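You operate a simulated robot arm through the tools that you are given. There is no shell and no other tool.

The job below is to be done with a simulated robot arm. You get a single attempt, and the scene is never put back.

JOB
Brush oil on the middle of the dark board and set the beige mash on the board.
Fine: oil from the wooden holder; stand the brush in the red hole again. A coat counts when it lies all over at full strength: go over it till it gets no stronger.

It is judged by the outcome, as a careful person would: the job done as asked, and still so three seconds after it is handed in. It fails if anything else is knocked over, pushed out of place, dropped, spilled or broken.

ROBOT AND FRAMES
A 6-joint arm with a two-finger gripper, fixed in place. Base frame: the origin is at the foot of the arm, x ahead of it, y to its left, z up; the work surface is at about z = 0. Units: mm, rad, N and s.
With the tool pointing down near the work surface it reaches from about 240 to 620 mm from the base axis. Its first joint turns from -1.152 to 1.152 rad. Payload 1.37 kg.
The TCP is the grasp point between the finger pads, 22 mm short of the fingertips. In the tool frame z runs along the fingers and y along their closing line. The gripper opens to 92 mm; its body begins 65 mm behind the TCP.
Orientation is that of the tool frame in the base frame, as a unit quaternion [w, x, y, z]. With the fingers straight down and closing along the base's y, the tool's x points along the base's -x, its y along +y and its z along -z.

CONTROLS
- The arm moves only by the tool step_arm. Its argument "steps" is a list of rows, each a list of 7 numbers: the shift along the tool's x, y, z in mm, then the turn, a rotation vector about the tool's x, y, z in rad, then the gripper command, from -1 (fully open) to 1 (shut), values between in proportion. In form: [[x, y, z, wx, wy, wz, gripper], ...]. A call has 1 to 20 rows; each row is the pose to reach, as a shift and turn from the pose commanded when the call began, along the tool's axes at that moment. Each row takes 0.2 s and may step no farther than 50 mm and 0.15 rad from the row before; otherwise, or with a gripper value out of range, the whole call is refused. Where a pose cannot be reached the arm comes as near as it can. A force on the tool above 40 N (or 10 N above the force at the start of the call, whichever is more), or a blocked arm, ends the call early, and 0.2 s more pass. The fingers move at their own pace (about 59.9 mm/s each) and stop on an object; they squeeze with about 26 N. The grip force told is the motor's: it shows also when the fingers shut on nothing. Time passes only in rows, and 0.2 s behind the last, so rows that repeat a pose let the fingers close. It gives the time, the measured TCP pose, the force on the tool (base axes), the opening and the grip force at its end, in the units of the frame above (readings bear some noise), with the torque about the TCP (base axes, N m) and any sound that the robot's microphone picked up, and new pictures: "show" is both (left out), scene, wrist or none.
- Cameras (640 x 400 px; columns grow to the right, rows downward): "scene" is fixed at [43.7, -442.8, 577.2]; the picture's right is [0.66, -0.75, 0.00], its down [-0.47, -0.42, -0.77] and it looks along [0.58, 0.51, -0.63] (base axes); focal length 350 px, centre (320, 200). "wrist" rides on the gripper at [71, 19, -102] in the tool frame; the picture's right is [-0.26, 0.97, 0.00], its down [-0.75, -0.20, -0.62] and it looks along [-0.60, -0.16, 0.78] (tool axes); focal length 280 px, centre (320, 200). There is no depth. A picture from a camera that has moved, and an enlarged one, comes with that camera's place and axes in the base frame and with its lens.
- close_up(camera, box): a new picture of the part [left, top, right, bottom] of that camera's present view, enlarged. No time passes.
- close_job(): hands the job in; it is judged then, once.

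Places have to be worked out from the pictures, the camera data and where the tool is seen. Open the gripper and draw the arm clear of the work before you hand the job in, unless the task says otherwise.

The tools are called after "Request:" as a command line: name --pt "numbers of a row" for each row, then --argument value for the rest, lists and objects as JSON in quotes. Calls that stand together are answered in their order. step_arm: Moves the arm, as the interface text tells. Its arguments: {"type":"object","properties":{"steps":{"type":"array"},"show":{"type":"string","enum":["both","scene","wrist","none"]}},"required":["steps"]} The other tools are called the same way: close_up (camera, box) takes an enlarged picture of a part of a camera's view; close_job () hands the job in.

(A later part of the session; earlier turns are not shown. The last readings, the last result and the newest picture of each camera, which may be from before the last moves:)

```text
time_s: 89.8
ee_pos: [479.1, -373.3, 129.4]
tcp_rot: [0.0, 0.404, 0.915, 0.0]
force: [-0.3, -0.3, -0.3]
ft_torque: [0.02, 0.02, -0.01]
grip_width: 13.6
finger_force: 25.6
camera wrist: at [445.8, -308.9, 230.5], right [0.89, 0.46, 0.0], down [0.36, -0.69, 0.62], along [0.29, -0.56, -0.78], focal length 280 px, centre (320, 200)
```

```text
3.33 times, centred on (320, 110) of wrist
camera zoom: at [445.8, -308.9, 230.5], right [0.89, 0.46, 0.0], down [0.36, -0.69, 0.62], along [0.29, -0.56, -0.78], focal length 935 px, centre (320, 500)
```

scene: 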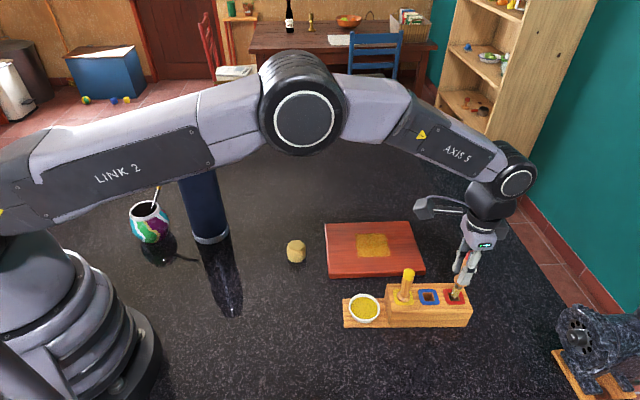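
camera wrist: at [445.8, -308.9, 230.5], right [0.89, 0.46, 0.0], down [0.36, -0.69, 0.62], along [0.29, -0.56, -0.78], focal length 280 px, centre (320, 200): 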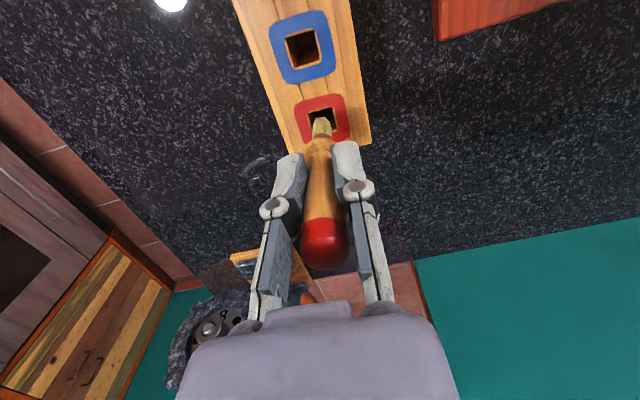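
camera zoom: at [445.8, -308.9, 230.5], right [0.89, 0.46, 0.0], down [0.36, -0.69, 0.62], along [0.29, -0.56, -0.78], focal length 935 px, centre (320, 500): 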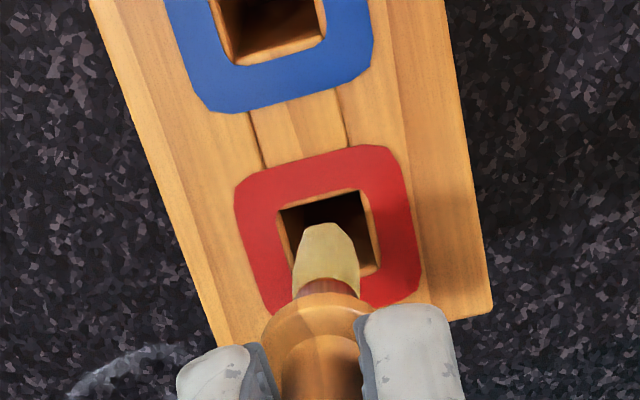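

The tip is poised in the middle of the red hole. I lower it in, gently.

Request:
step_arm --pt "0 0.3 6 0 0 0 1" --pt "0 0.3 12 0 0 0 1" --pt "0 0.3 18 0 0 0 1" --pt "0 0.3 24 0 0 0 1" --pt "0 0.3 30 0 0 0 1" --pt "0 0.3 35 0 0 0 1" --pt "0 0.3 35 0 0 0 1"

Request:
close_up --camera "wrist" --box '[250, 50, 390, 170]'

Request:
close_up --camera "scene" --box '[410, 220, 510, 320]'

```text
time_s: 91.4
ee_pos: [479.4, -372.9, 93.3]
tcp_rot: [0.001, 0.403, 0.915, -0.001]
force: [-0.3, -0.5, -0.6]
ft_torque: [-0.03, -0.01, -0.03]
grip_width: 13.8
finger_force: 25.9
camera wrist: at [446.4, -308.6, 195.6], right [0.89, 0.46, 0.0], down [0.36, -0.69, 0.63], along [0.29, -0.56, -0.78], focal length 280 px, centre (320, 200)
```

scene: 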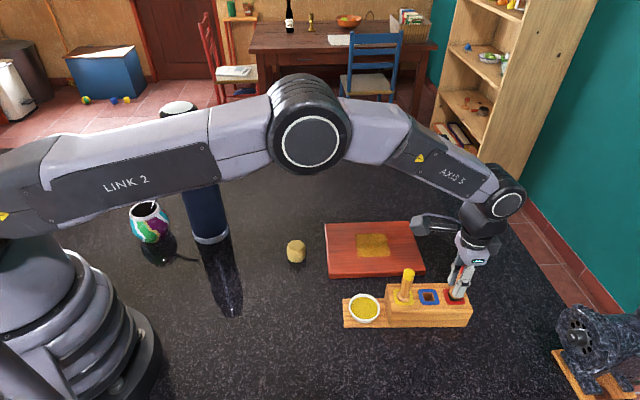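
wrist: 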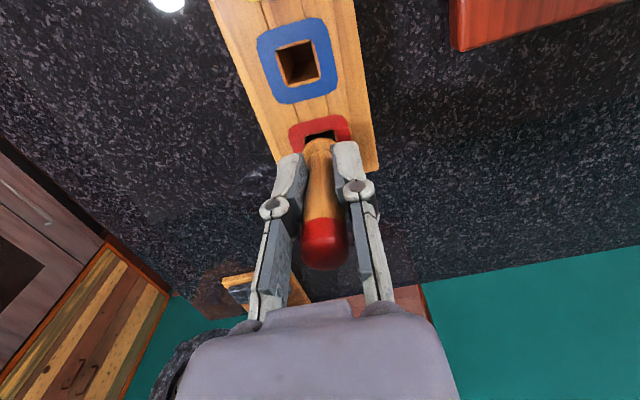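

```text
3.33 times, centred on (320, 110) of wrist
camera zoom: at [446.4, -308.6, 195.6], right [0.89, 0.46, 0.0], down [0.36, -0.69, 0.63], along [0.29, -0.56, -0.78], focal length 935 px, centre (320, 500)
```

zoom: 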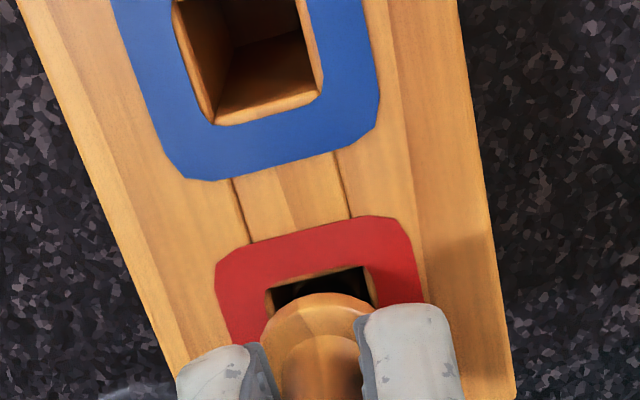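

```text
4.00 times, centred on (460, 270) of scene
camera zoom: at [43.7, -442.8, 577.2], right [0.66, -0.75, 0.0], down [-0.47, -0.42, -0.77], along [0.58, 0.51, -0.63], focal length 1401 px, centre (-240, -80)
```

zoom: 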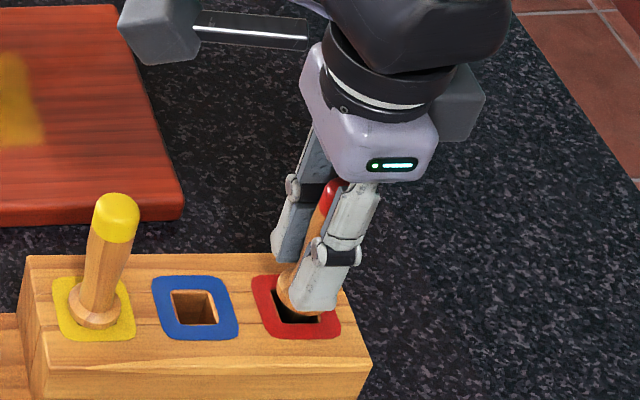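

The bristles are inside without any resistance. I continue down slowly until the collar meets the block.

Request:
step_arm --pt "0 0 3 0 0 0 1" --pt "0 0 6 0 0 0 1" --pt "0 0 7.5 0 0 0 1" --pt "0 0 7.5 0 0 0 1" --show "none"

Request:
step_arm --pt "0 0 0.8 0 0 0 1" --pt "0 0 0.8 0 0 0 1" --show "none"

Request:
close_up --camera "wrist" --box '[250, 70, 390, 190]'

Request:
close_up --camera "scene" --box '[410, 240, 490, 320]'

```text
time_s: 92.4
ee_pos: [479.6, -374.3, 87.2]
tcp_rot: [0.0, 0.404, 0.915, 0.0]
force: [-0.3, -0.2, -0.5]
ft_torque: [-0.02, 0.02, 0.0]
grip_width: 13.5
finger_force: 25.7
```

```text
time_s: 93.0
ee_pos: [479.8, -373.2, 85.9]
tcp_rot: [-0.001, 0.404, 0.915, 0.0]
force: [0.3, -0.1, 0.2]
ft_torque: [-0.01, 0.02, -0.03]
grip_width: 13.8
finger_force: 26.1
```

```text
3.33 times, centred on (320, 130) of wrist
camera zoom: at [446.1, -309.2, 187.9], right [0.89, 0.46, 0.0], down [0.36, -0.69, 0.63], along [0.29, -0.56, -0.78], focal length 935 px, centre (320, 433)
```

zoom: 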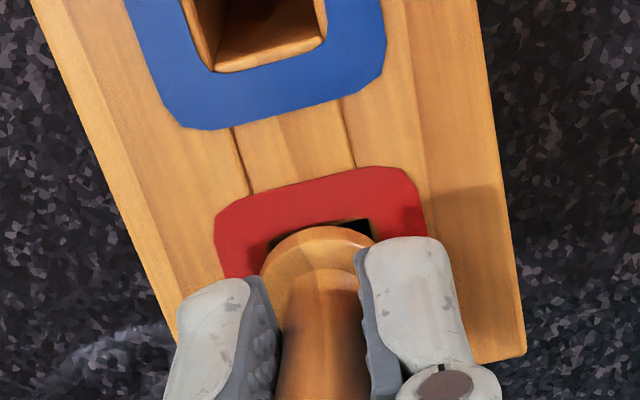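

```text
5.00 times, centred on (450, 280) of scene
camera zoom: at [43.7, -442.8, 577.2], right [0.66, -0.75, 0.0], down [-0.47, -0.42, -0.77], along [0.58, 0.51, -0.63], focal length 1752 px, centre (-330, -200)
```

zoom: 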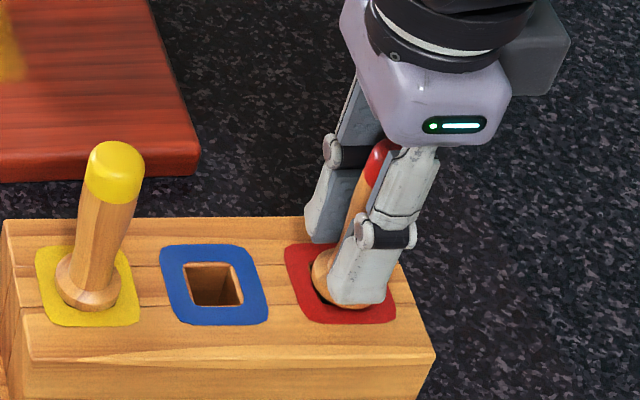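

Request:
step_arm --pt "0 0 0.7 0 0 0 1" --pt "0 0 0.7 0 0 0 1" --show "none"

Request:
step_arm --pt "0 0 0.7 0 0 0 1" --pt "0 0 0.7 0 0 0 1" --show "none"

Request:
step_arm --pt "0 0 0.7 0 0 0 1" --pt "0 0 0.7 0 0 0 1" --show "none"

Request:
close_up --camera "wrist" --box '[250, 70, 390, 190]'

```text
time_s: 93.6
ee_pos: [479.8, -373.5, 84.8]
tcp_rot: [0.0, 0.403, 0.915, 0.001]
force: [0.4, -0.5, 0.4]
ft_torque: [-0.02, -0.01, -0.03]
grip_width: 13.6
finger_force: 26.0
```

```text
time_s: 94.2
ee_pos: [480.2, -373.1, 84.7]
tcp_rot: [0.0, 0.404, 0.915, 0.0]
force: [-0.7, 0.2, 3.2]
ft_torque: [-0.05, 0.0, -0.01]
grip_width: 13.6
finger_force: 25.8
```

```text
time_s: 94.8
ee_pos: [480.8, -373.5, 84.0]
tcp_rot: [0.001, 0.404, 0.915, 0.0]
force: [-2.9, 2.9, 13.0]
ft_torque: [0.0, -0.01, 0.03]
grip_width: 13.8
finger_force: 25.7
```

```text
3.33 times, centred on (320, 130) of wrist
camera zoom: at [446.4, -309.5, 186.3], right [0.89, 0.46, 0.0], down [0.36, -0.69, 0.63], along [0.29, -0.56, -0.78], focal length 935 px, centre (320, 433)
```

zoom: 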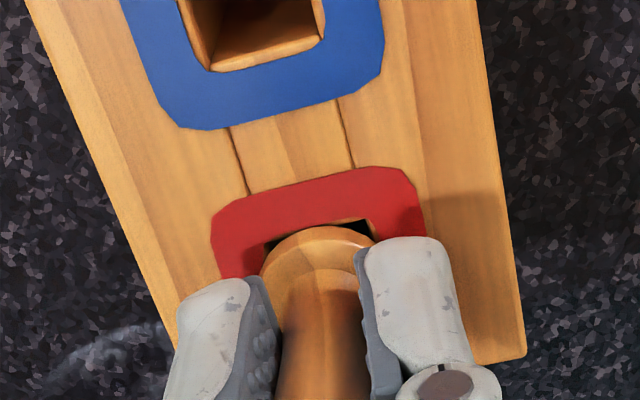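

The collar touches down at about 84.7 as expected; it sits perhaps 1.5–2 mm toward the outer end compared with before. I ease up, shift 1.5 mm toward the hole centre and set it down again.

Request:
step_arm --pt "0 0 -1.5 0 0 0 1" --pt "1.5 0 -1.5 0 0 0 1" --pt "1.5 0 -1.5 0 0 0 1" --pt "1.5 0 -0.6 0 0 0 1" --pt "1.5 0 -0.6 0 0 0 1" --show "none"

Request:
close_up --camera "wrist" --box '[250, 70, 390, 190]'

Request:
close_up --camera "scene" --box '[410, 240, 490, 320]'

```text
time_s: 96.0
ee_pos: [476.9, -371.8, 84.5]
tcp_rot: [0.001, 0.403, 0.915, 0.0]
force: [-2.1, -0.8, 10.3]
ft_torque: [-0.17, 0.02, 0.02]
grip_width: 13.7
finger_force: 26.2
```

```text
3.33 times, centred on (320, 130) of wrist
camera zoom: at [444.5, -308.0, 186.4], right [0.89, 0.46, 0.0], down [0.36, -0.69, 0.63], along [0.29, -0.56, -0.78], focal length 935 px, centre (320, 433)
```

zoom: 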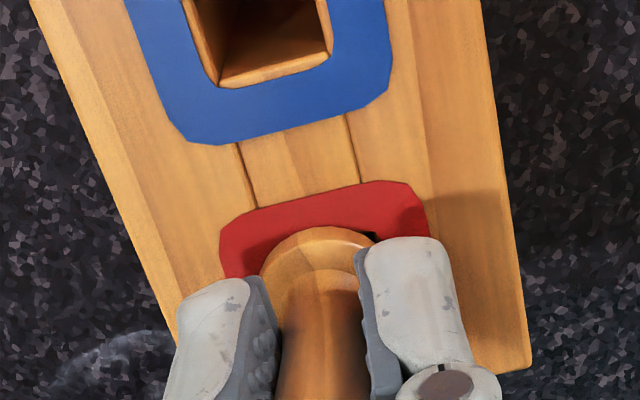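

```text
5.00 times, centred on (450, 280) of scene
camera zoom: at [43.7, -442.8, 577.2], right [0.66, -0.75, 0.0], down [-0.47, -0.42, -0.77], along [0.58, 0.51, -0.63], focal length 1752 px, centre (-330, -200)
```

zoom: 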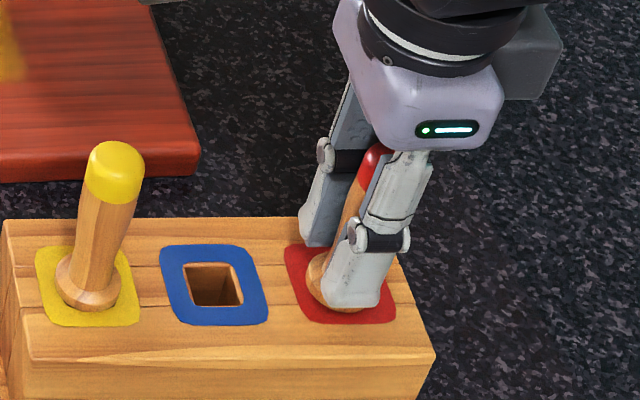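

The collar now covers the hole like it did originally. I relieve the pressure and open the fingers gradually to release the brush.

Request:
step_arm --pt "0 0 -0.5 0 0 0 1" --pt "0 0 -0.5 0 0 0 1" --pt "0 0 -0.5 0 0 0 0.65" --pt "0 0 -0.5 0 0 0 0.45" --pt "0 0 -0.5 0 0 0 0.2" --pt "0 0 -0.5 0 0 0 0.0" --pt "0 0 -0.5 0 0 0 0.0"

Request:
close_up --camera "wrist" --box '[230, 70, 410, 260]'

Request:
close_up --camera "scene" --box '[410, 240, 490, 320]'

```text
time_s: 97.6
ee_pos: [478.9, -372.6, 84.3]
tcp_rot: [0.0, 0.404, 0.915, -0.001]
force: [-0.1, 1.5, 0.0]
ft_torque: [0.03, 0.0, -0.01]
grip_width: 45.6
finger_force: 0.0
camera wrist: at [444.7, -308.0, 186.4], right [0.89, 0.46, 0.0], down [0.36, -0.69, 0.63], along [0.29, -0.56, -0.78], focal length 280 px, centre (320, 200)
```

scene: 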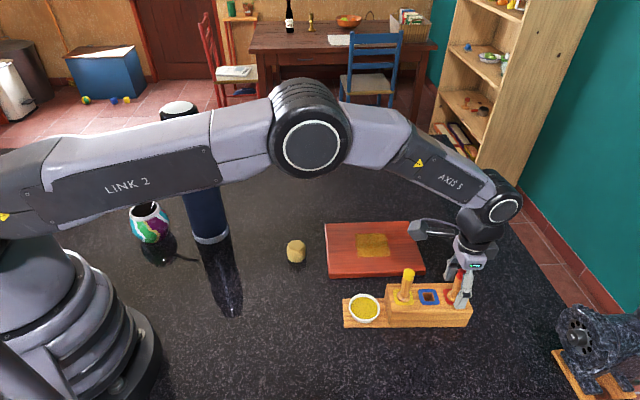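
wrist: 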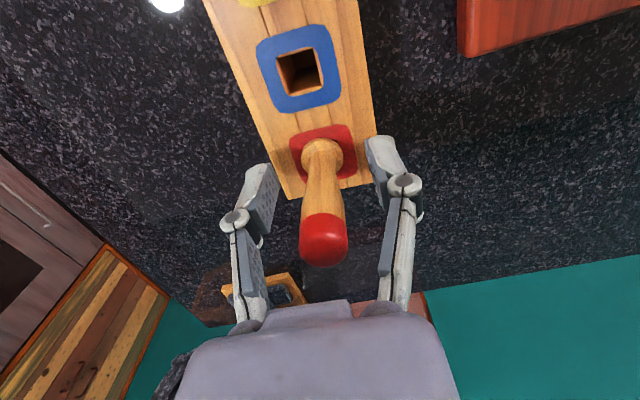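

```text
2.11 times, centred on (320, 165) of wrist
camera zoom: at [444.7, -308.0, 186.4], right [0.89, 0.46, 0.0], down [0.36, -0.69, 0.63], along [0.29, -0.56, -0.78], focal length 590 px, centre (320, 274)
```

zoom: 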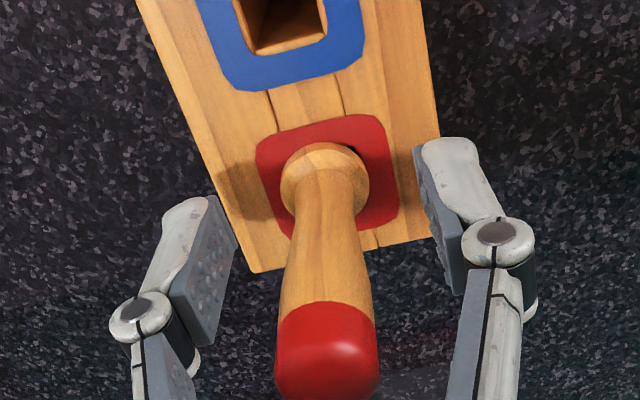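

```text
5.00 times, centred on (450, 280) of scene
camera zoom: at [43.7, -442.8, 577.2], right [0.66, -0.75, 0.0], down [-0.47, -0.42, -0.77], along [0.58, 0.51, -0.63], focal length 1752 px, centre (-330, -200)
```

zoom: 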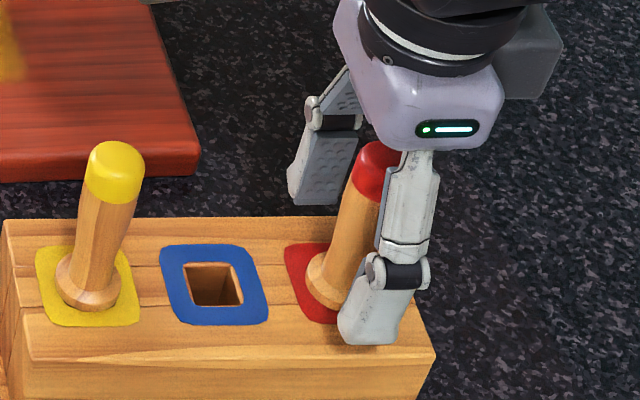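

The red brush stands properly in the red hole. I rise straight up off it and head over to the mash with the fingers open.

Request:
step_arm --pt "0 0 -20 0 0 0 0.0" --pt "0 0 -55 0 0 0 0.0" --pt "0 0 -95 0 0 0 -0.3" --pt "0 0 -120 0 0 0 -0.5" --pt "30 15 -125 0 0 0 -0.5" --pt "70 35 -125 0 0 0 -0.5" --pt "110 55 -125 0 0 0 -0.5" --pt "150 75 -125 0 0 0 -0.5" --pt "190 95 -125 0 0 0 -0.5" --pt "225 114 -125 0 0 0 -0.5" --pt "260 132 -125 0 0 0 -0.5" --pt "283 144 -120 0 0 0 -0.5" --pt "283 144 -120 0 0 0 -0.5"

Request:
close_up --camera "scene" --box '[270, 200, 490, 340]'

Request:
close_up --camera "wrist" --box '[220, 0, 420, 160]'

```text
time_s: 100.4
ee_pos: [393.0, -64.3, 203.6]
tcp_rot: [0.0, 0.404, 0.915, 0.0]
force: [0.0, 0.3, 0.2]
ft_torque: [0.0, 0.0, -0.01]
grip_width: 68.9
finger_force: 0.1
camera wrist: at [360.0, -1.2, 306.5], right [0.89, 0.46, 0.0], down [0.36, -0.69, 0.63], along [0.29, -0.56, -0.78], focal length 280 px, centre (320, 200)
```

scene: 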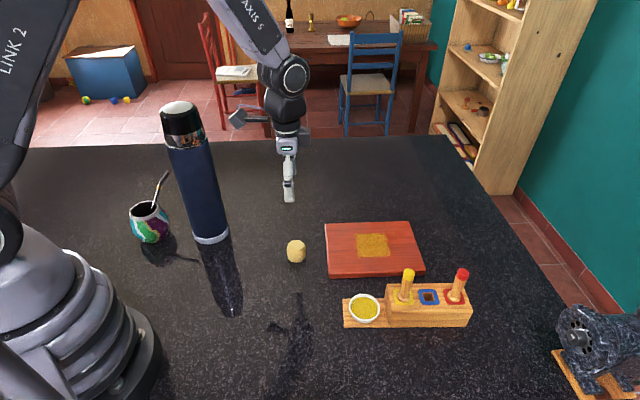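
wrist: 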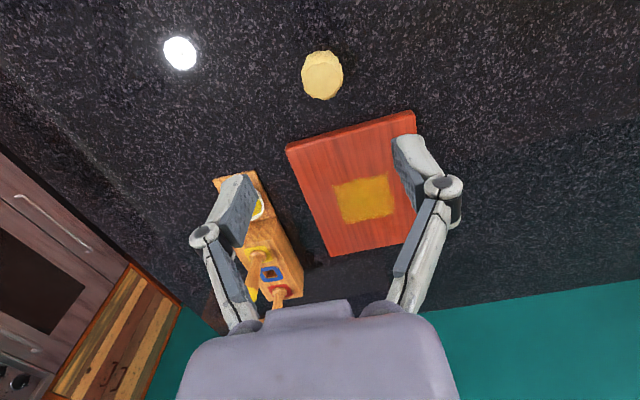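

```text
2.86 times, centred on (380, 270) of scene
camera zoom: at [43.8, -442.8, 577.2], right [0.66, -0.75, 0.0], down [-0.47, -0.42, -0.77], along [0.58, 0.51, -0.63], focal length 1001 px, centre (149, 0)
```

zoom: 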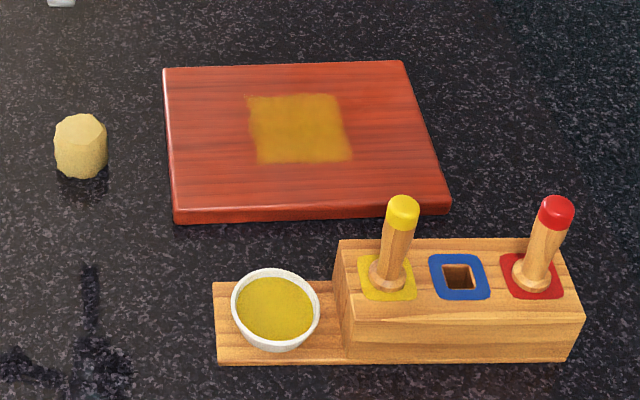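

```text
2.50 times, centred on (320, 80) of wrist
camera zoom: at [360.0, -1.2, 306.5], right [0.89, 0.46, 0.0], down [0.36, -0.69, 0.63], along [0.29, -0.56, -0.78], focal length 701 px, centre (320, 500)
```

zoom: 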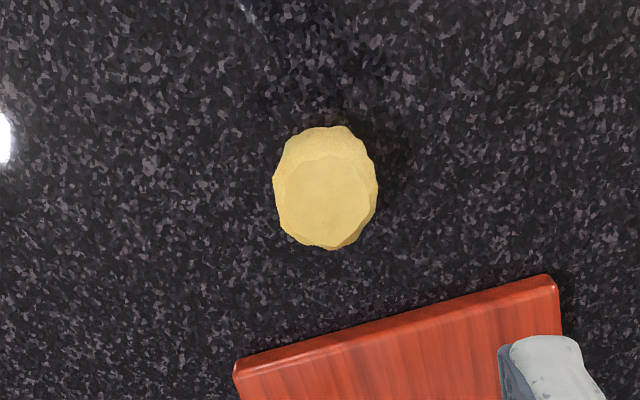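

Everything is in place: both brushes upright, the coat even. The mash (about 37 mm wide, top at z≈35) is right below the TCP; I descend partway and check centring.

Request:
step_arm --pt "0 0 35 0 0 0 -0.5" --pt "0 0 70 0 0 0 -0.5" --pt "0 0 105 0 0 0 -0.5" --pt "0 0 128 0 0 0 -0.5" --pt "0 0 128 0 0 0 -0.5"

Request:
close_up --camera "wrist" --box '[200, 60, 440, 210]'

Request:
close_up --camera "scene" --box '[250, 190, 350, 280]'

```text
time_s: 101.6
ee_pos: [394.5, -65.1, 76.9]
tcp_rot: [0.001, 0.404, 0.915, 0.0]
force: [1.0, 0.3, -0.1]
ft_torque: [0.01, -0.02, 0.02]
grip_width: 69.0
finger_force: 0.1
camera wrist: at [361.5, -0.8, 178.7], right [0.89, 0.46, 0.0], down [0.36, -0.69, 0.63], along [0.29, -0.56, -0.78], focal length 280 px, centre (320, 200)
```

scene: 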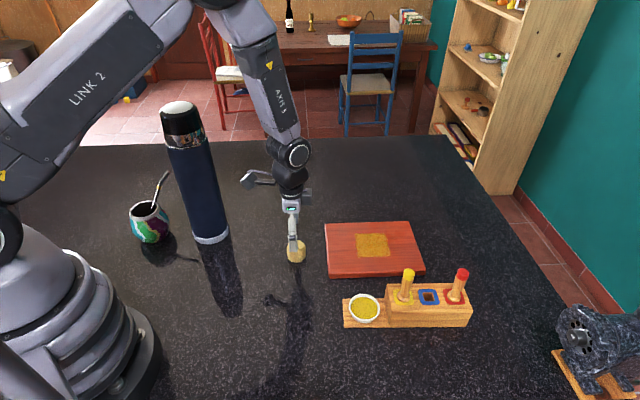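
wrist: 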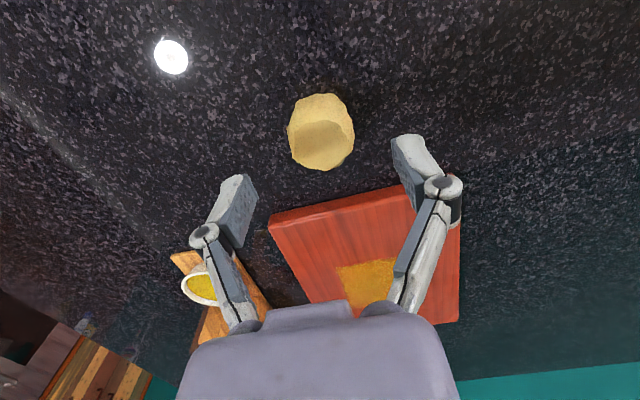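

```text
2.67 times, centred on (320, 135) of wrist
camera zoom: at [361.5, -0.8, 178.7], right [0.89, 0.46, 0.0], down [0.36, -0.69, 0.63], along [0.29, -0.56, -0.78], focal length 748 px, centre (320, 373)
```

zoom: 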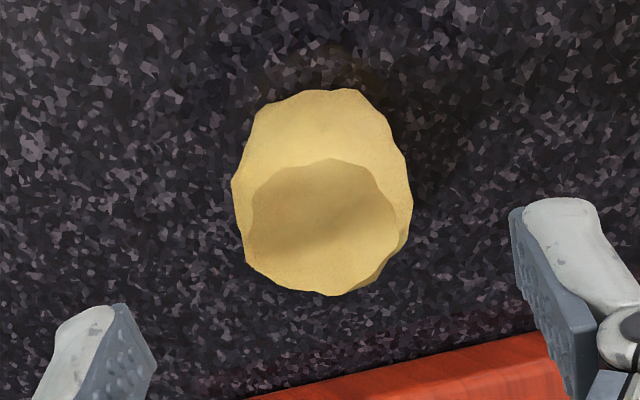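

```text
4.44 times, centred on (300, 235) of scene
camera zoom: at [43.8, -442.8, 577.2], right [0.66, -0.75, 0.0], down [-0.47, -0.42, -0.77], along [0.58, 0.51, -0.63], focal length 1557 px, centre (409, 44)
```

zoom: 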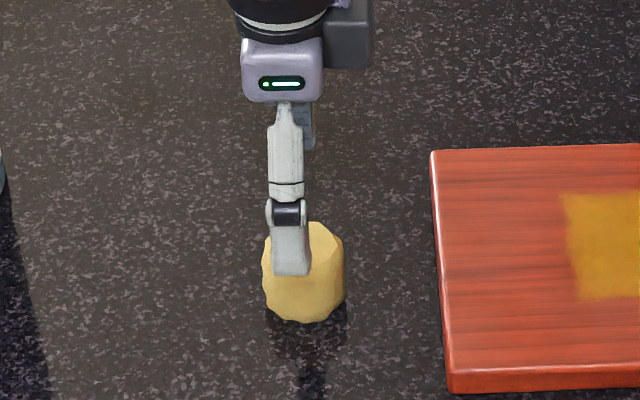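

The mash is centred between the open fingers. I descend to z≈27 (fingertips ~5 mm above the counter) with the fingers still open.

Request:
step_arm --pt "0 0 20 0 0 0 -0.4" --pt "0 0 38 0 0 0 -0.3" --pt "0 0 47 0 0 0 -0.2" --pt "0 0 49.5 0 0 0 -0.1" --pt "0 0 49.5 0 0 0 -0.1"

Request:
close_up --camera "wrist" --box '[200, 80, 440, 260]'

Request:
close_up --camera "scene" --box '[250, 190, 350, 280]'

```text
time_s: 102.8
ee_pos: [393.1, -65.3, 26.8]
tcp_rot: [0.0, 0.403, 0.915, 0.0]
force: [-0.1, 0.0, 0.3]
ft_torque: [-0.02, 0.02, -0.02]
grip_width: 50.5
finger_force: 0.0
camera wrist: at [360.3, -1.0, 130.0], right [0.89, 0.46, 0.0], down [0.36, -0.69, 0.63], along [0.29, -0.56, -0.78], focal length 280 px, centre (320, 200)
```

scene: 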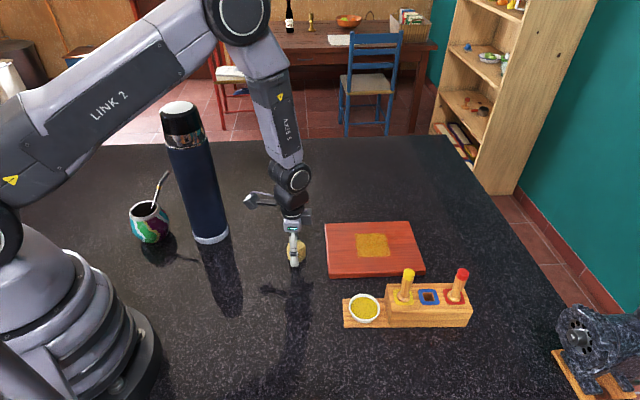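
wrist: 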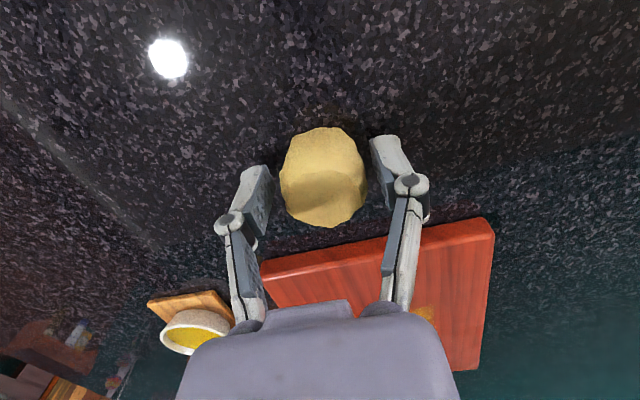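

```text
2.22 times, centred on (320, 170) of wrist
camera zoom: at [360.3, -1.0, 130.0], right [0.89, 0.46, 0.0], down [0.36, -0.69, 0.63], along [0.29, -0.56, -0.78], focal length 623 px, centre (320, 267)
```

zoom: 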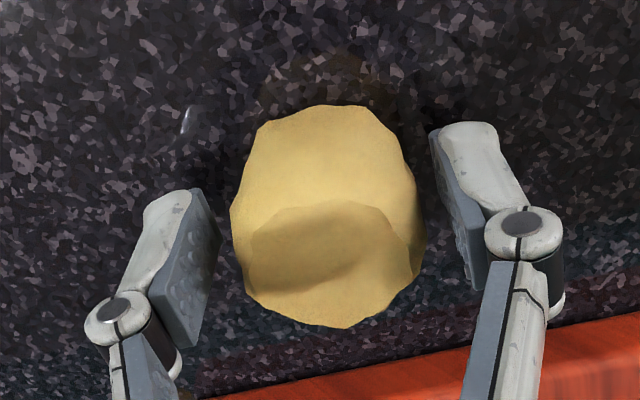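

```text
4.44 times, centred on (300, 235) of scene
camera zoom: at [43.7, -442.8, 577.2], right [0.66, -0.75, 0.0], down [-0.47, -0.42, -0.77], along [0.58, 0.51, -0.63], focal length 1557 px, centre (409, 44)
```

zoom: 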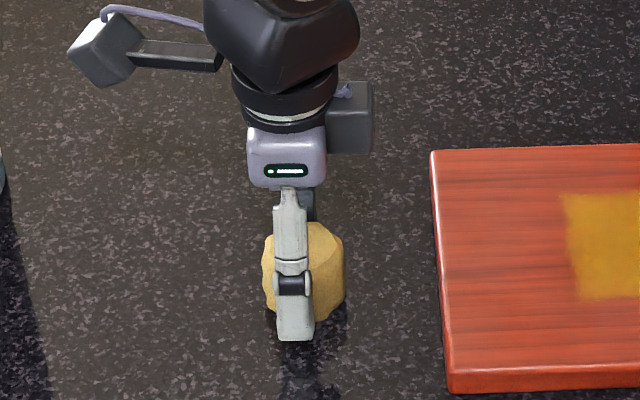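

The fingers straddle the mash. I close gradually in small steps to feel its width without squashing it.

Request:
step_arm --pt "-1 0 0 0 0 0 0.05" --pt "-1 0 0 0 0 0 0.13" --pt "-1 0 0 0 0 0 0.17" --pt "-1 0 0 0 0 0 0.17" --show "none"

Request:
step_arm --pt "0 0 0 0 0 0 0.21" --pt "0 0 0 0 0 0 0.21" --show "none"

Request:
step_arm --pt "0 0 0 0 0 0 0.24" --pt "0 0 0 0 0 0 0.24"

```text
time_s: 103.8
ee_pos: [392.9, -66.0, 28.6]
tcp_rot: [0.0, 0.404, 0.915, 0.0]
force: [0.5, 1.6, 4.4]
ft_torque: [0.02, 0.0, 0.03]
grip_width: 41.7
finger_force: 14.1
```

```text
time_s: 104.4
ee_pos: [394.5, -66.9, 26.9]
tcp_rot: [0.0, 0.404, 0.915, 0.0]
force: [-0.4, 1.6, 4.9]
ft_torque: [0.03, 0.01, 0.0]
grip_width: 41.7
finger_force: 14.2
```

```text
time_s: 105.0
ee_pos: [393.8, -65.5, 29.0]
tcp_rot: [0.0, 0.404, 0.915, 0.0]
force: [-0.3, 0.2, 4.8]
ft_torque: [-0.03, 0.03, -0.02]
grip_width: 41.6
finger_force: 13.6
camera wrist: at [360.9, -2.3, 129.9], right [0.89, 0.46, 0.0], down [0.36, -0.69, 0.63], along [0.29, -0.56, -0.78], focal length 280 px, centre (320, 200)
```

scene: 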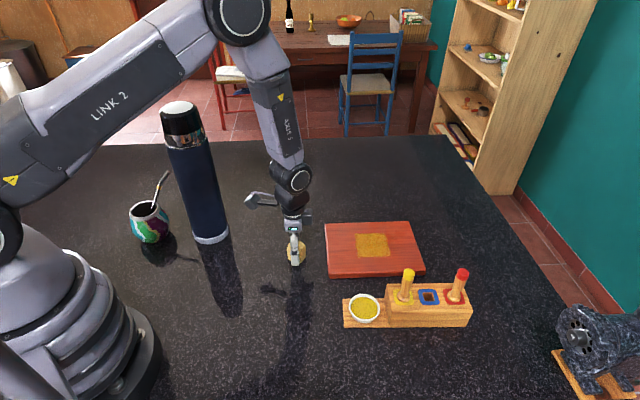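
wrist: 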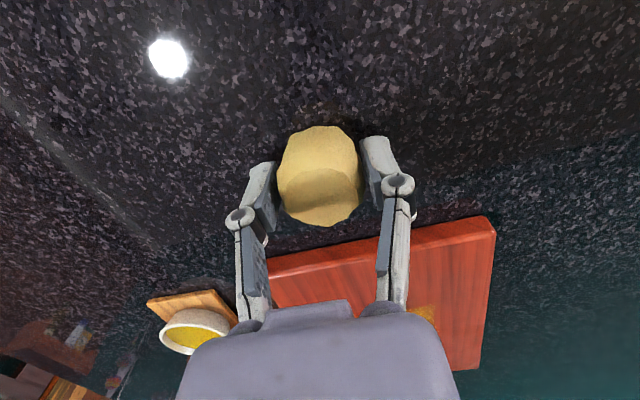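

The mash is held at 41.6 mm wide with about 14 N and doesn't yield further. I lift gently by a few millimetres to see whether it holds.

Request:
step_arm --pt "0 0 -2 0 0 0 0.24" --pt "0 0 -5 0 0 0 0.24" --pt "0 0 -10 0 0 0 0.24" --pt "0 0 -15 0 0 0 0.24" --pt "0 0 -15 0 0 0 0.24"

Request:
close_up --camera "scene" --box '[250, 190, 350, 280]'

Request:
close_up --camera "wrist" --box '[200, 80, 440, 260]'

```text
time_s: 106.2
ee_pos: [393.9, -67.9, 42.0]
tcp_rot: [0.0, 0.403, 0.915, 0.0]
force: [-0.1, 0.7, -1.0]
ft_torque: [0.0, 0.0, 0.02]
grip_width: 41.8
finger_force: 13.9
camera wrist: at [360.7, -2.8, 144.8], right [0.89, 0.46, 0.0], down [0.36, -0.69, 0.62], along [0.29, -0.56, -0.78], focal length 280 px, centre (320, 200)
```

scene: 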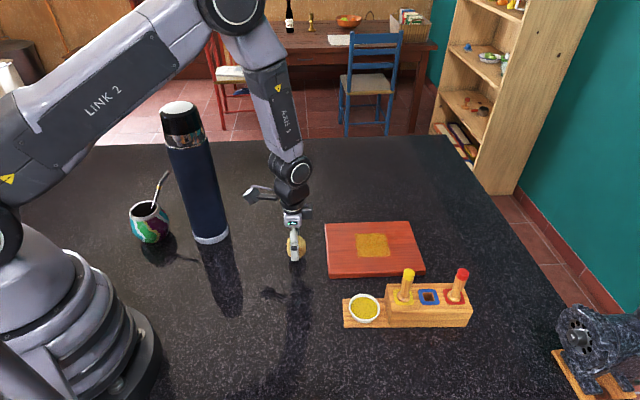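
wrist: 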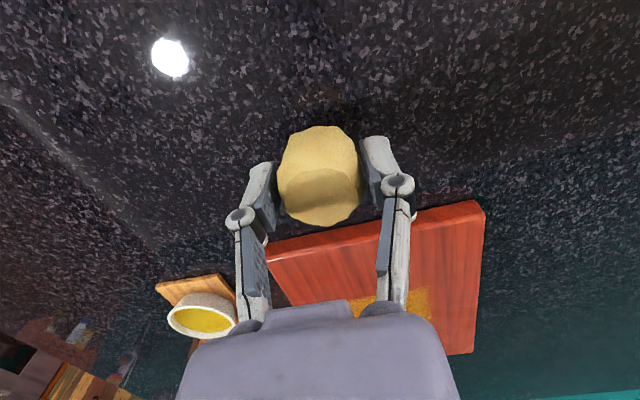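

```text
4.44 times, centred on (300, 235) of scene
camera zoom: at [43.7, -442.8, 577.2], right [0.66, -0.75, 0.0], down [-0.47, -0.42, -0.77], along [0.58, 0.51, -0.63], focal length 1557 px, centre (409, 44)
```

zoom: 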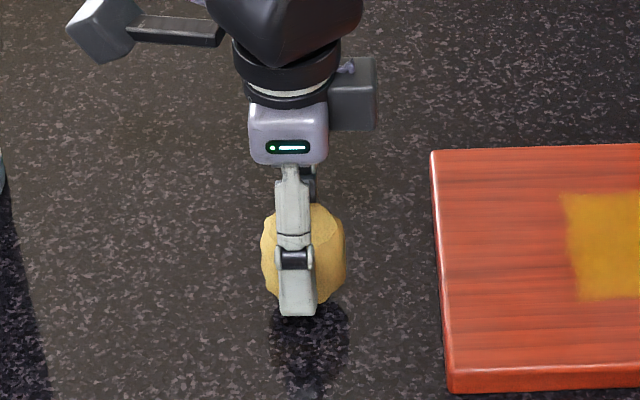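

```text
2.22 times, centred on (320, 170) of wrist
camera zoom: at [360.7, -2.8, 144.8], right [0.89, 0.46, 0.0], down [0.36, -0.69, 0.62], along [0.29, -0.56, -0.78], focal length 623 px, centre (320, 267)
```

zoom: 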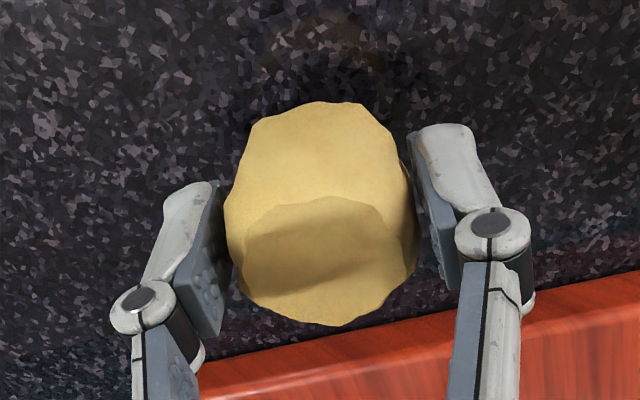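

The mash is held securely and lifts cleanly. I raise it and carry it to above the middle of the board, at a moderate pace.

Request:
step_arm --pt "0 0 -12 0 0 0 0.24" --pt "0 0 -28 0 0 0 0.24" --pt "0 0 -42 0 0 0 0.24" --pt "-8 1 -48 0 0 0 0.24" --pt "-25 2 -48 0 0 0 0.24" --pt "-47 4 -48 0 0 0 0.24" --pt "-70 6 -48 0 0 0 0.24" --pt "-93 8 -48 0 0 0 0.24" --pt "-116 10 -48 0 0 0 0.24" --pt "-137 12 -48 0 0 0 0.24" --pt "-153 13 -48 0 0 0 0.24" --pt "-162 13.7 -48 0 0 0 0.24" --pt "-165.3 13.7 -48 0 0 0 0.24" --pt "-165.3 13.7 -48 0 0 0 0.24"

Request:
close_up --camera "scene" --box '[310, 190, 440, 290]'

Request:
close_up --camera "wrist" --box '[200, 60, 440, 240]'

```text
time_s: 109.2
ee_pos: [515.7, -181.1, 90.5]
tcp_rot: [0.0, 0.403, 0.915, 0.0]
force: [-0.6, -0.2, -0.6]
ft_torque: [0.03, -0.02, 0.01]
grip_width: 41.4
finger_force: 13.7
camera wrist: at [482.8, -116.1, 192.3], right [0.89, 0.46, 0.0], down [0.36, -0.69, 0.62], along [0.29, -0.56, -0.78], focal length 280 px, centre (320, 200)
```

scene: 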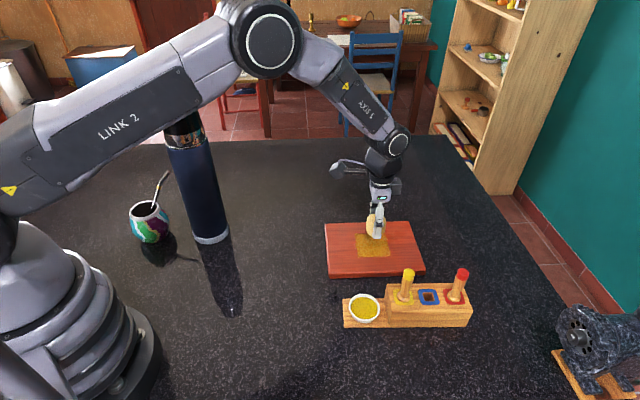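
wrist: 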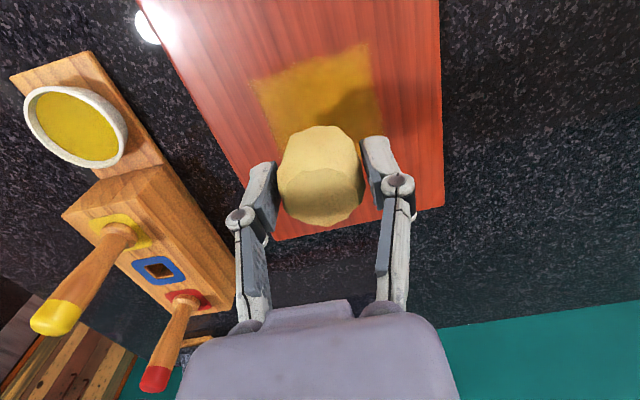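

```text
4.00 times, centred on (375, 240) of scene
camera zoom: at [43.7, -442.8, 577.2], right [0.66, -0.75, 0.0], down [-0.47, -0.42, -0.77], along [0.58, 0.51, -0.63], focal length 1401 px, centre (100, 40)
```

zoom: 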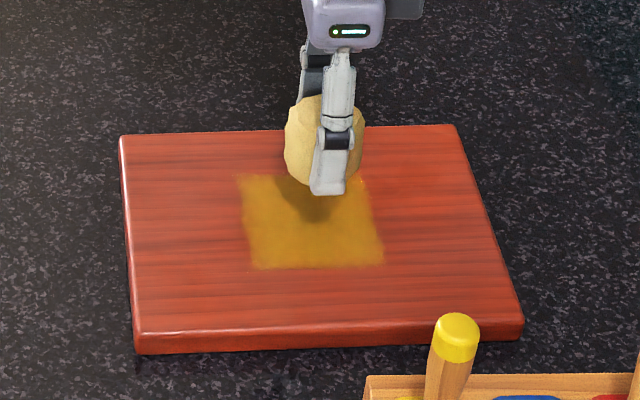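

```text
2.22 times, centred on (320, 150) of wrist
camera zoom: at [482.8, -116.1, 192.3], right [0.89, 0.46, 0.0], down [0.36, -0.69, 0.62], along [0.29, -0.56, -0.78], focal length 623 px, centre (320, 311)
```

zoom: 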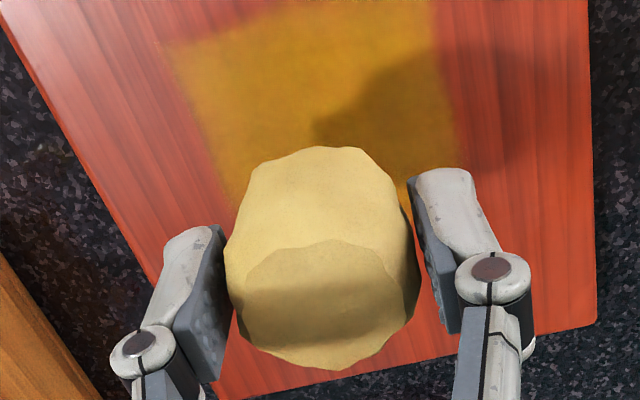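

The mash hangs over the oiled middle. I lower it to just above the board surface.

Request:
step_arm --pt "0 0 12 0 0 0 0.24" --pt "0 0 26 0 0 0 0.24" --pt "0 0 36 0 0 0 0.24" --pt "0 0 41 0 0 0 0.24" --pt "0 0 42.5 0 0 0 0.24" --pt "0 0 42.5 0 0 0 0.24"

Request:
close_up --camera "scene" --box '[330, 200, 420, 280]'

Request:
close_up --camera "wrist" --box '[200, 60, 440, 240]'

```text
time_s: 110.6
ee_pos: [514.9, -180.2, 47.2]
tcp_rot: [-0.001, 0.403, 0.915, 0.0]
force: [-0.3, 0.0, -1.5]
ft_torque: [-0.02, 0.0, -0.01]
grip_width: 41.3
finger_force: 13.8
camera wrist: at [481.9, -114.7, 149.7], right [0.89, 0.46, 0.0], down [0.36, -0.69, 0.63], along [0.29, -0.56, -0.78], focal length 280 px, centre (320, 200)
```

scene: 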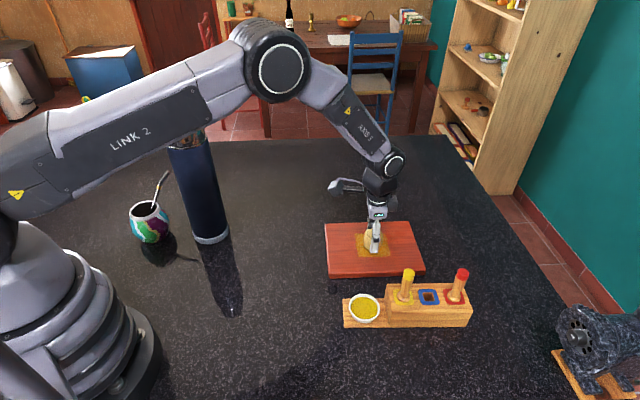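
wrist: 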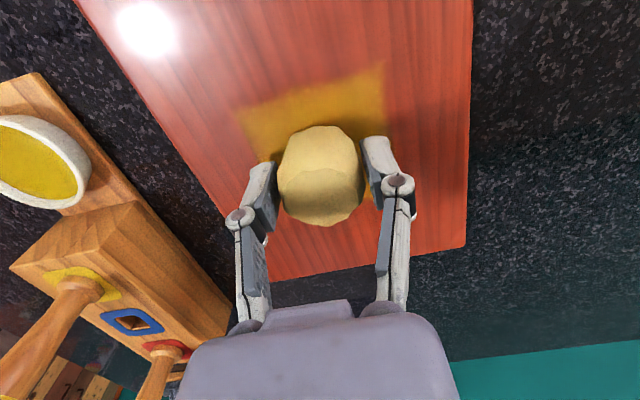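

```text
5.00 times, centred on (375, 240) of scene
camera zoom: at [43.7, -442.8, 577.2], right [0.66, -0.75, 0.0], down [-0.47, -0.42, -0.77], along [0.58, 0.51, -0.63], focal length 1752 px, centre (45, 0)
```

zoom: 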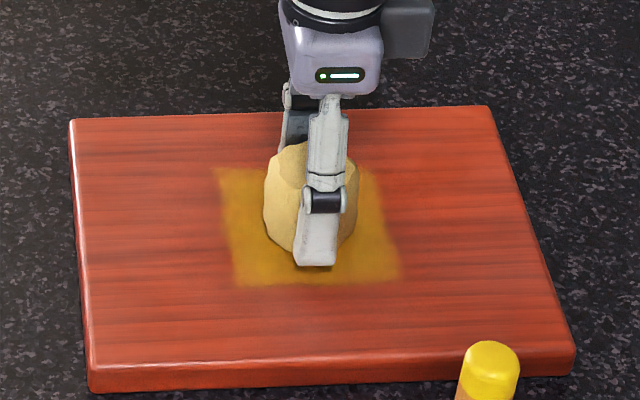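

```text
2.22 times, centred on (320, 150) of wrist
camera zoom: at [481.9, -114.7, 149.7], right [0.89, 0.46, 0.0], down [0.36, -0.69, 0.63], along [0.29, -0.56, -0.78], focal length 623 px, centre (320, 311)
```

zoom: 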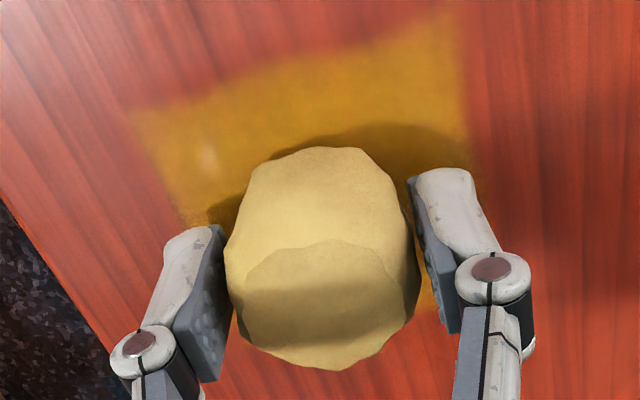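

No contact yet. I feel for the board in sub-millimetre steps.

Request:
step_arm --pt "0 0 0.8 0 0 0 0.24" --pt "0 0 0.8 0 0 0 0.24" --show "none"

Request:
step_arm --pt "0 0 0.8 0 0 0 0.24" --pt "0 0 0.8 0 0 0 0.24" --show "none"

Request:
step_arm --pt "0 0 0.8 0 0 0 0.24" --pt "0 0 0.8 0 0 0 0.24" --show "none"

```text
time_s: 111.2
ee_pos: [516.6, -179.6, 47.5]
tcp_rot: [0.001, 0.403, 0.915, 0.0]
force: [-0.2, 0.9, -0.3]
ft_torque: [-0.01, -0.02, 0.01]
grip_width: 41.2
finger_force: 14.1
```

```text
time_s: 111.8
ee_pos: [515.6, -179.9, 46.5]
tcp_rot: [0.0, 0.403, 0.915, 0.0]
force: [-1.7, 0.6, 2.8]
ft_torque: [-0.03, 0.04, -0.02]
grip_width: 41.6
finger_force: 13.9
```

```text
time_s: 112.4
ee_pos: [516.0, -179.6, 44.6]
tcp_rot: [0.001, 0.403, 0.915, -0.001]
force: [-2.4, 1.6, 10.5]
ft_torque: [0.06, 0.07, -0.01]
grip_width: 41.5
finger_force: 14.0
```

The mash is on the board. I relieve the pressure slightly and open the fingers slowly.

Request:
step_arm --pt "0 0 -0.7 0 0 0 0.24" --pt "0 0 -0.7 0 0 0 0.24" --pt "0 0 -0.7 0 0 0 0.07" --pt "0 0 -0.7 0 0 0 0.0" --pt "0 0 -0.7 0 0 0 -0.2" --pt "0 0 -0.7 0 0 0 -0.4" --pt "0 0 -0.7 0 0 0 -0.4"

Request:
close_up --camera "wrist" --box '[200, 60, 440, 240]'

Request:
close_up --camera "scene" --box '[330, 200, 420, 280]'

```text
time_s: 114.0
ee_pos: [516.4, -179.9, 43.8]
tcp_rot: [0.0, 0.404, 0.915, 0.0]
force: [0.6, 0.1, 0.8]
ft_torque: [0.02, 0.0, 0.01]
grip_width: 64.6
finger_force: 0.1
camera wrist: at [482.5, -115.8, 147.7], right [0.89, 0.46, 0.0], down [0.36, -0.69, 0.63], along [0.29, -0.56, -0.78], focal length 280 px, centre (320, 200)
```

scene: 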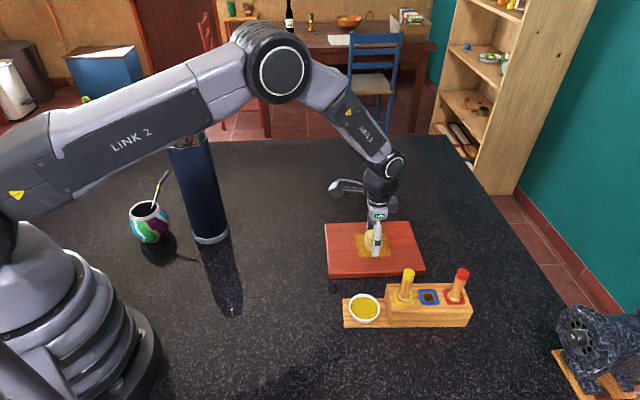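
wrist: 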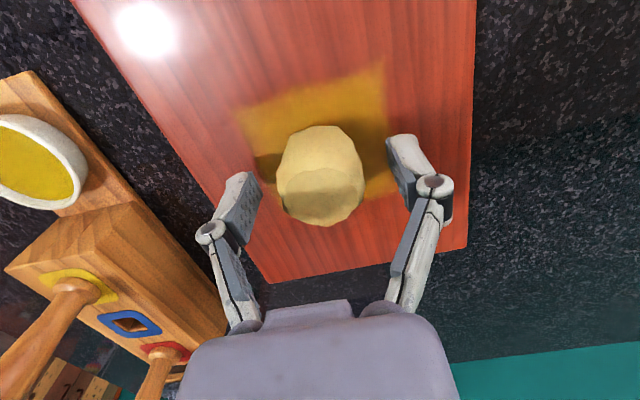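

```text
2.22 times, centred on (320, 150) of wrist
camera zoom: at [482.5, -115.8, 147.7], right [0.89, 0.46, 0.0], down [0.36, -0.69, 0.63], along [0.29, -0.56, -0.78], focal length 623 px, centre (320, 311)
```

zoom: 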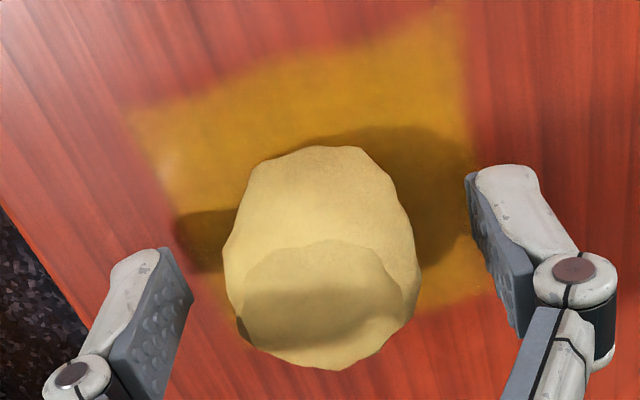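

```text
5.00 times, centred on (375, 240) of scene
camera zoom: at [43.7, -442.8, 577.2], right [0.66, -0.75, 0.0], down [-0.47, -0.42, -0.77], along [0.58, 0.51, -0.63], focal length 1752 px, centre (45, 0)
```

zoom: 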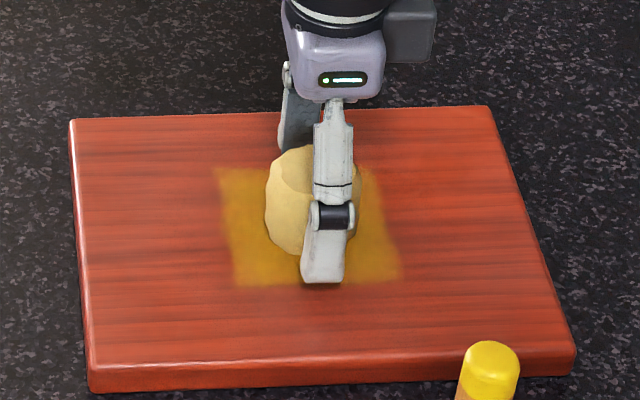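

The mash stands free in the middle of the board. I rise straight up and draw the arm clear, opening the gripper fully.

Request:
step_arm --pt "0 0 -15 0 0 0 -0.4" --pt "0 0 -40 0 0 0 -0.4" --pt "0 0 -75 0 0 0 -0.6" --pt "0 0 -115 0 0 0 -1" --pt "0 0 -155 0 0 0 -1" --pt "10 -20 -185 0 0 0 -1" --pt "25 -50 -210 0 0 0 -1" --pt "40 -85 -225 0 0 0 -1" --pt "55 -120 -230 0 0 0 -1" --pt "60 -150 -230 0 0 0 -1" --pt "60 -150 -230 0 0 0 -1"

Request:
close_up --camera "scene" --box '[270, 200, 490, 340]'

Request:
close_up --camera "scene" --box '[340, 215, 410, 275]'

```text
time_s: 116.4
ee_pos: [364.8, -237.2, 276.3]
tcp_rot: [0.0, 0.404, 0.915, 0.001]
force: [-0.4, 0.4, 0.0]
ft_torque: [-0.03, -0.01, 0.01]
grip_width: 92.1
finger_force: 0.1
camera wrist: at [331.2, -172.8, 377.6], right [0.89, 0.46, 0.0], down [0.36, -0.69, 0.62], along [0.29, -0.56, -0.78], focal length 280 px, centre (320, 200)
```

scene: 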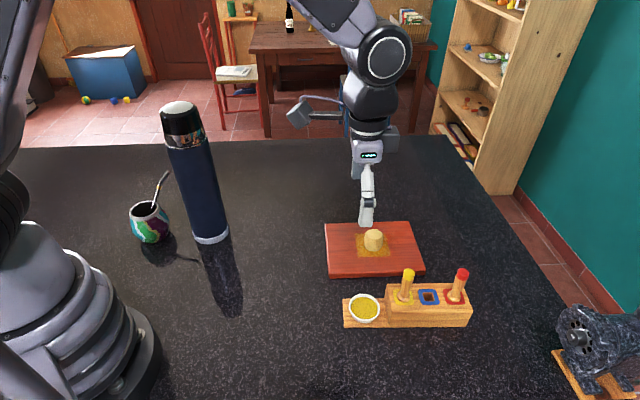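
wrist: 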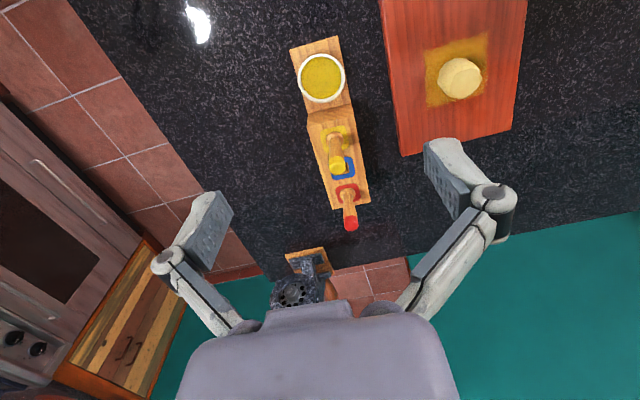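

```text
2.86 times, centred on (380, 270) of scene
camera zoom: at [43.7, -442.8, 577.2], right [0.66, -0.75, 0.0], down [-0.47, -0.42, -0.77], along [0.58, 0.51, -0.63], focal length 1001 px, centre (149, 0)
```

zoom: 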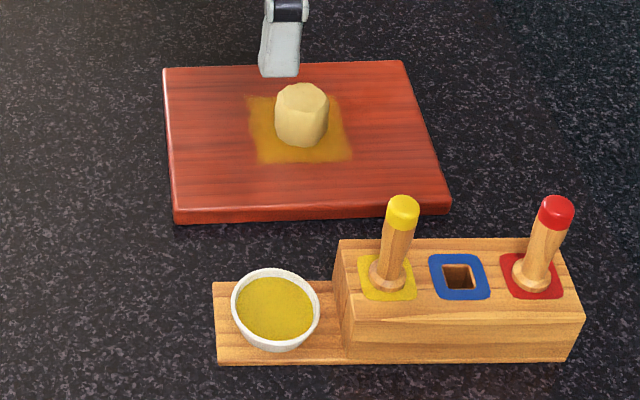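

```text
6.67 times, centred on (375, 245) of scene
camera zoom: at [43.7, -442.8, 577.2], right [0.66, -0.75, 0.0], down [-0.47, -0.42, -0.77], along [0.58, 0.51, -0.63], focal length 2336 px, centre (-47, -100)
```

zoom: 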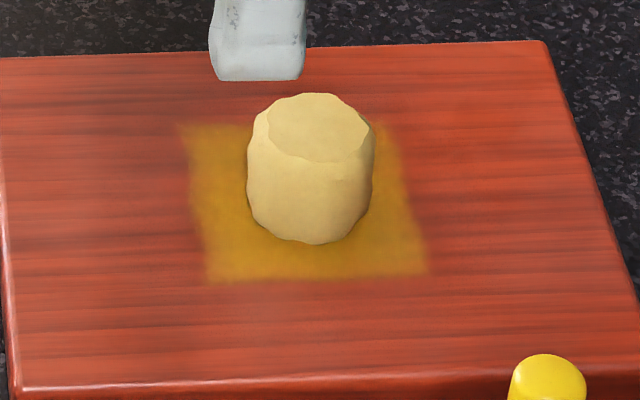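

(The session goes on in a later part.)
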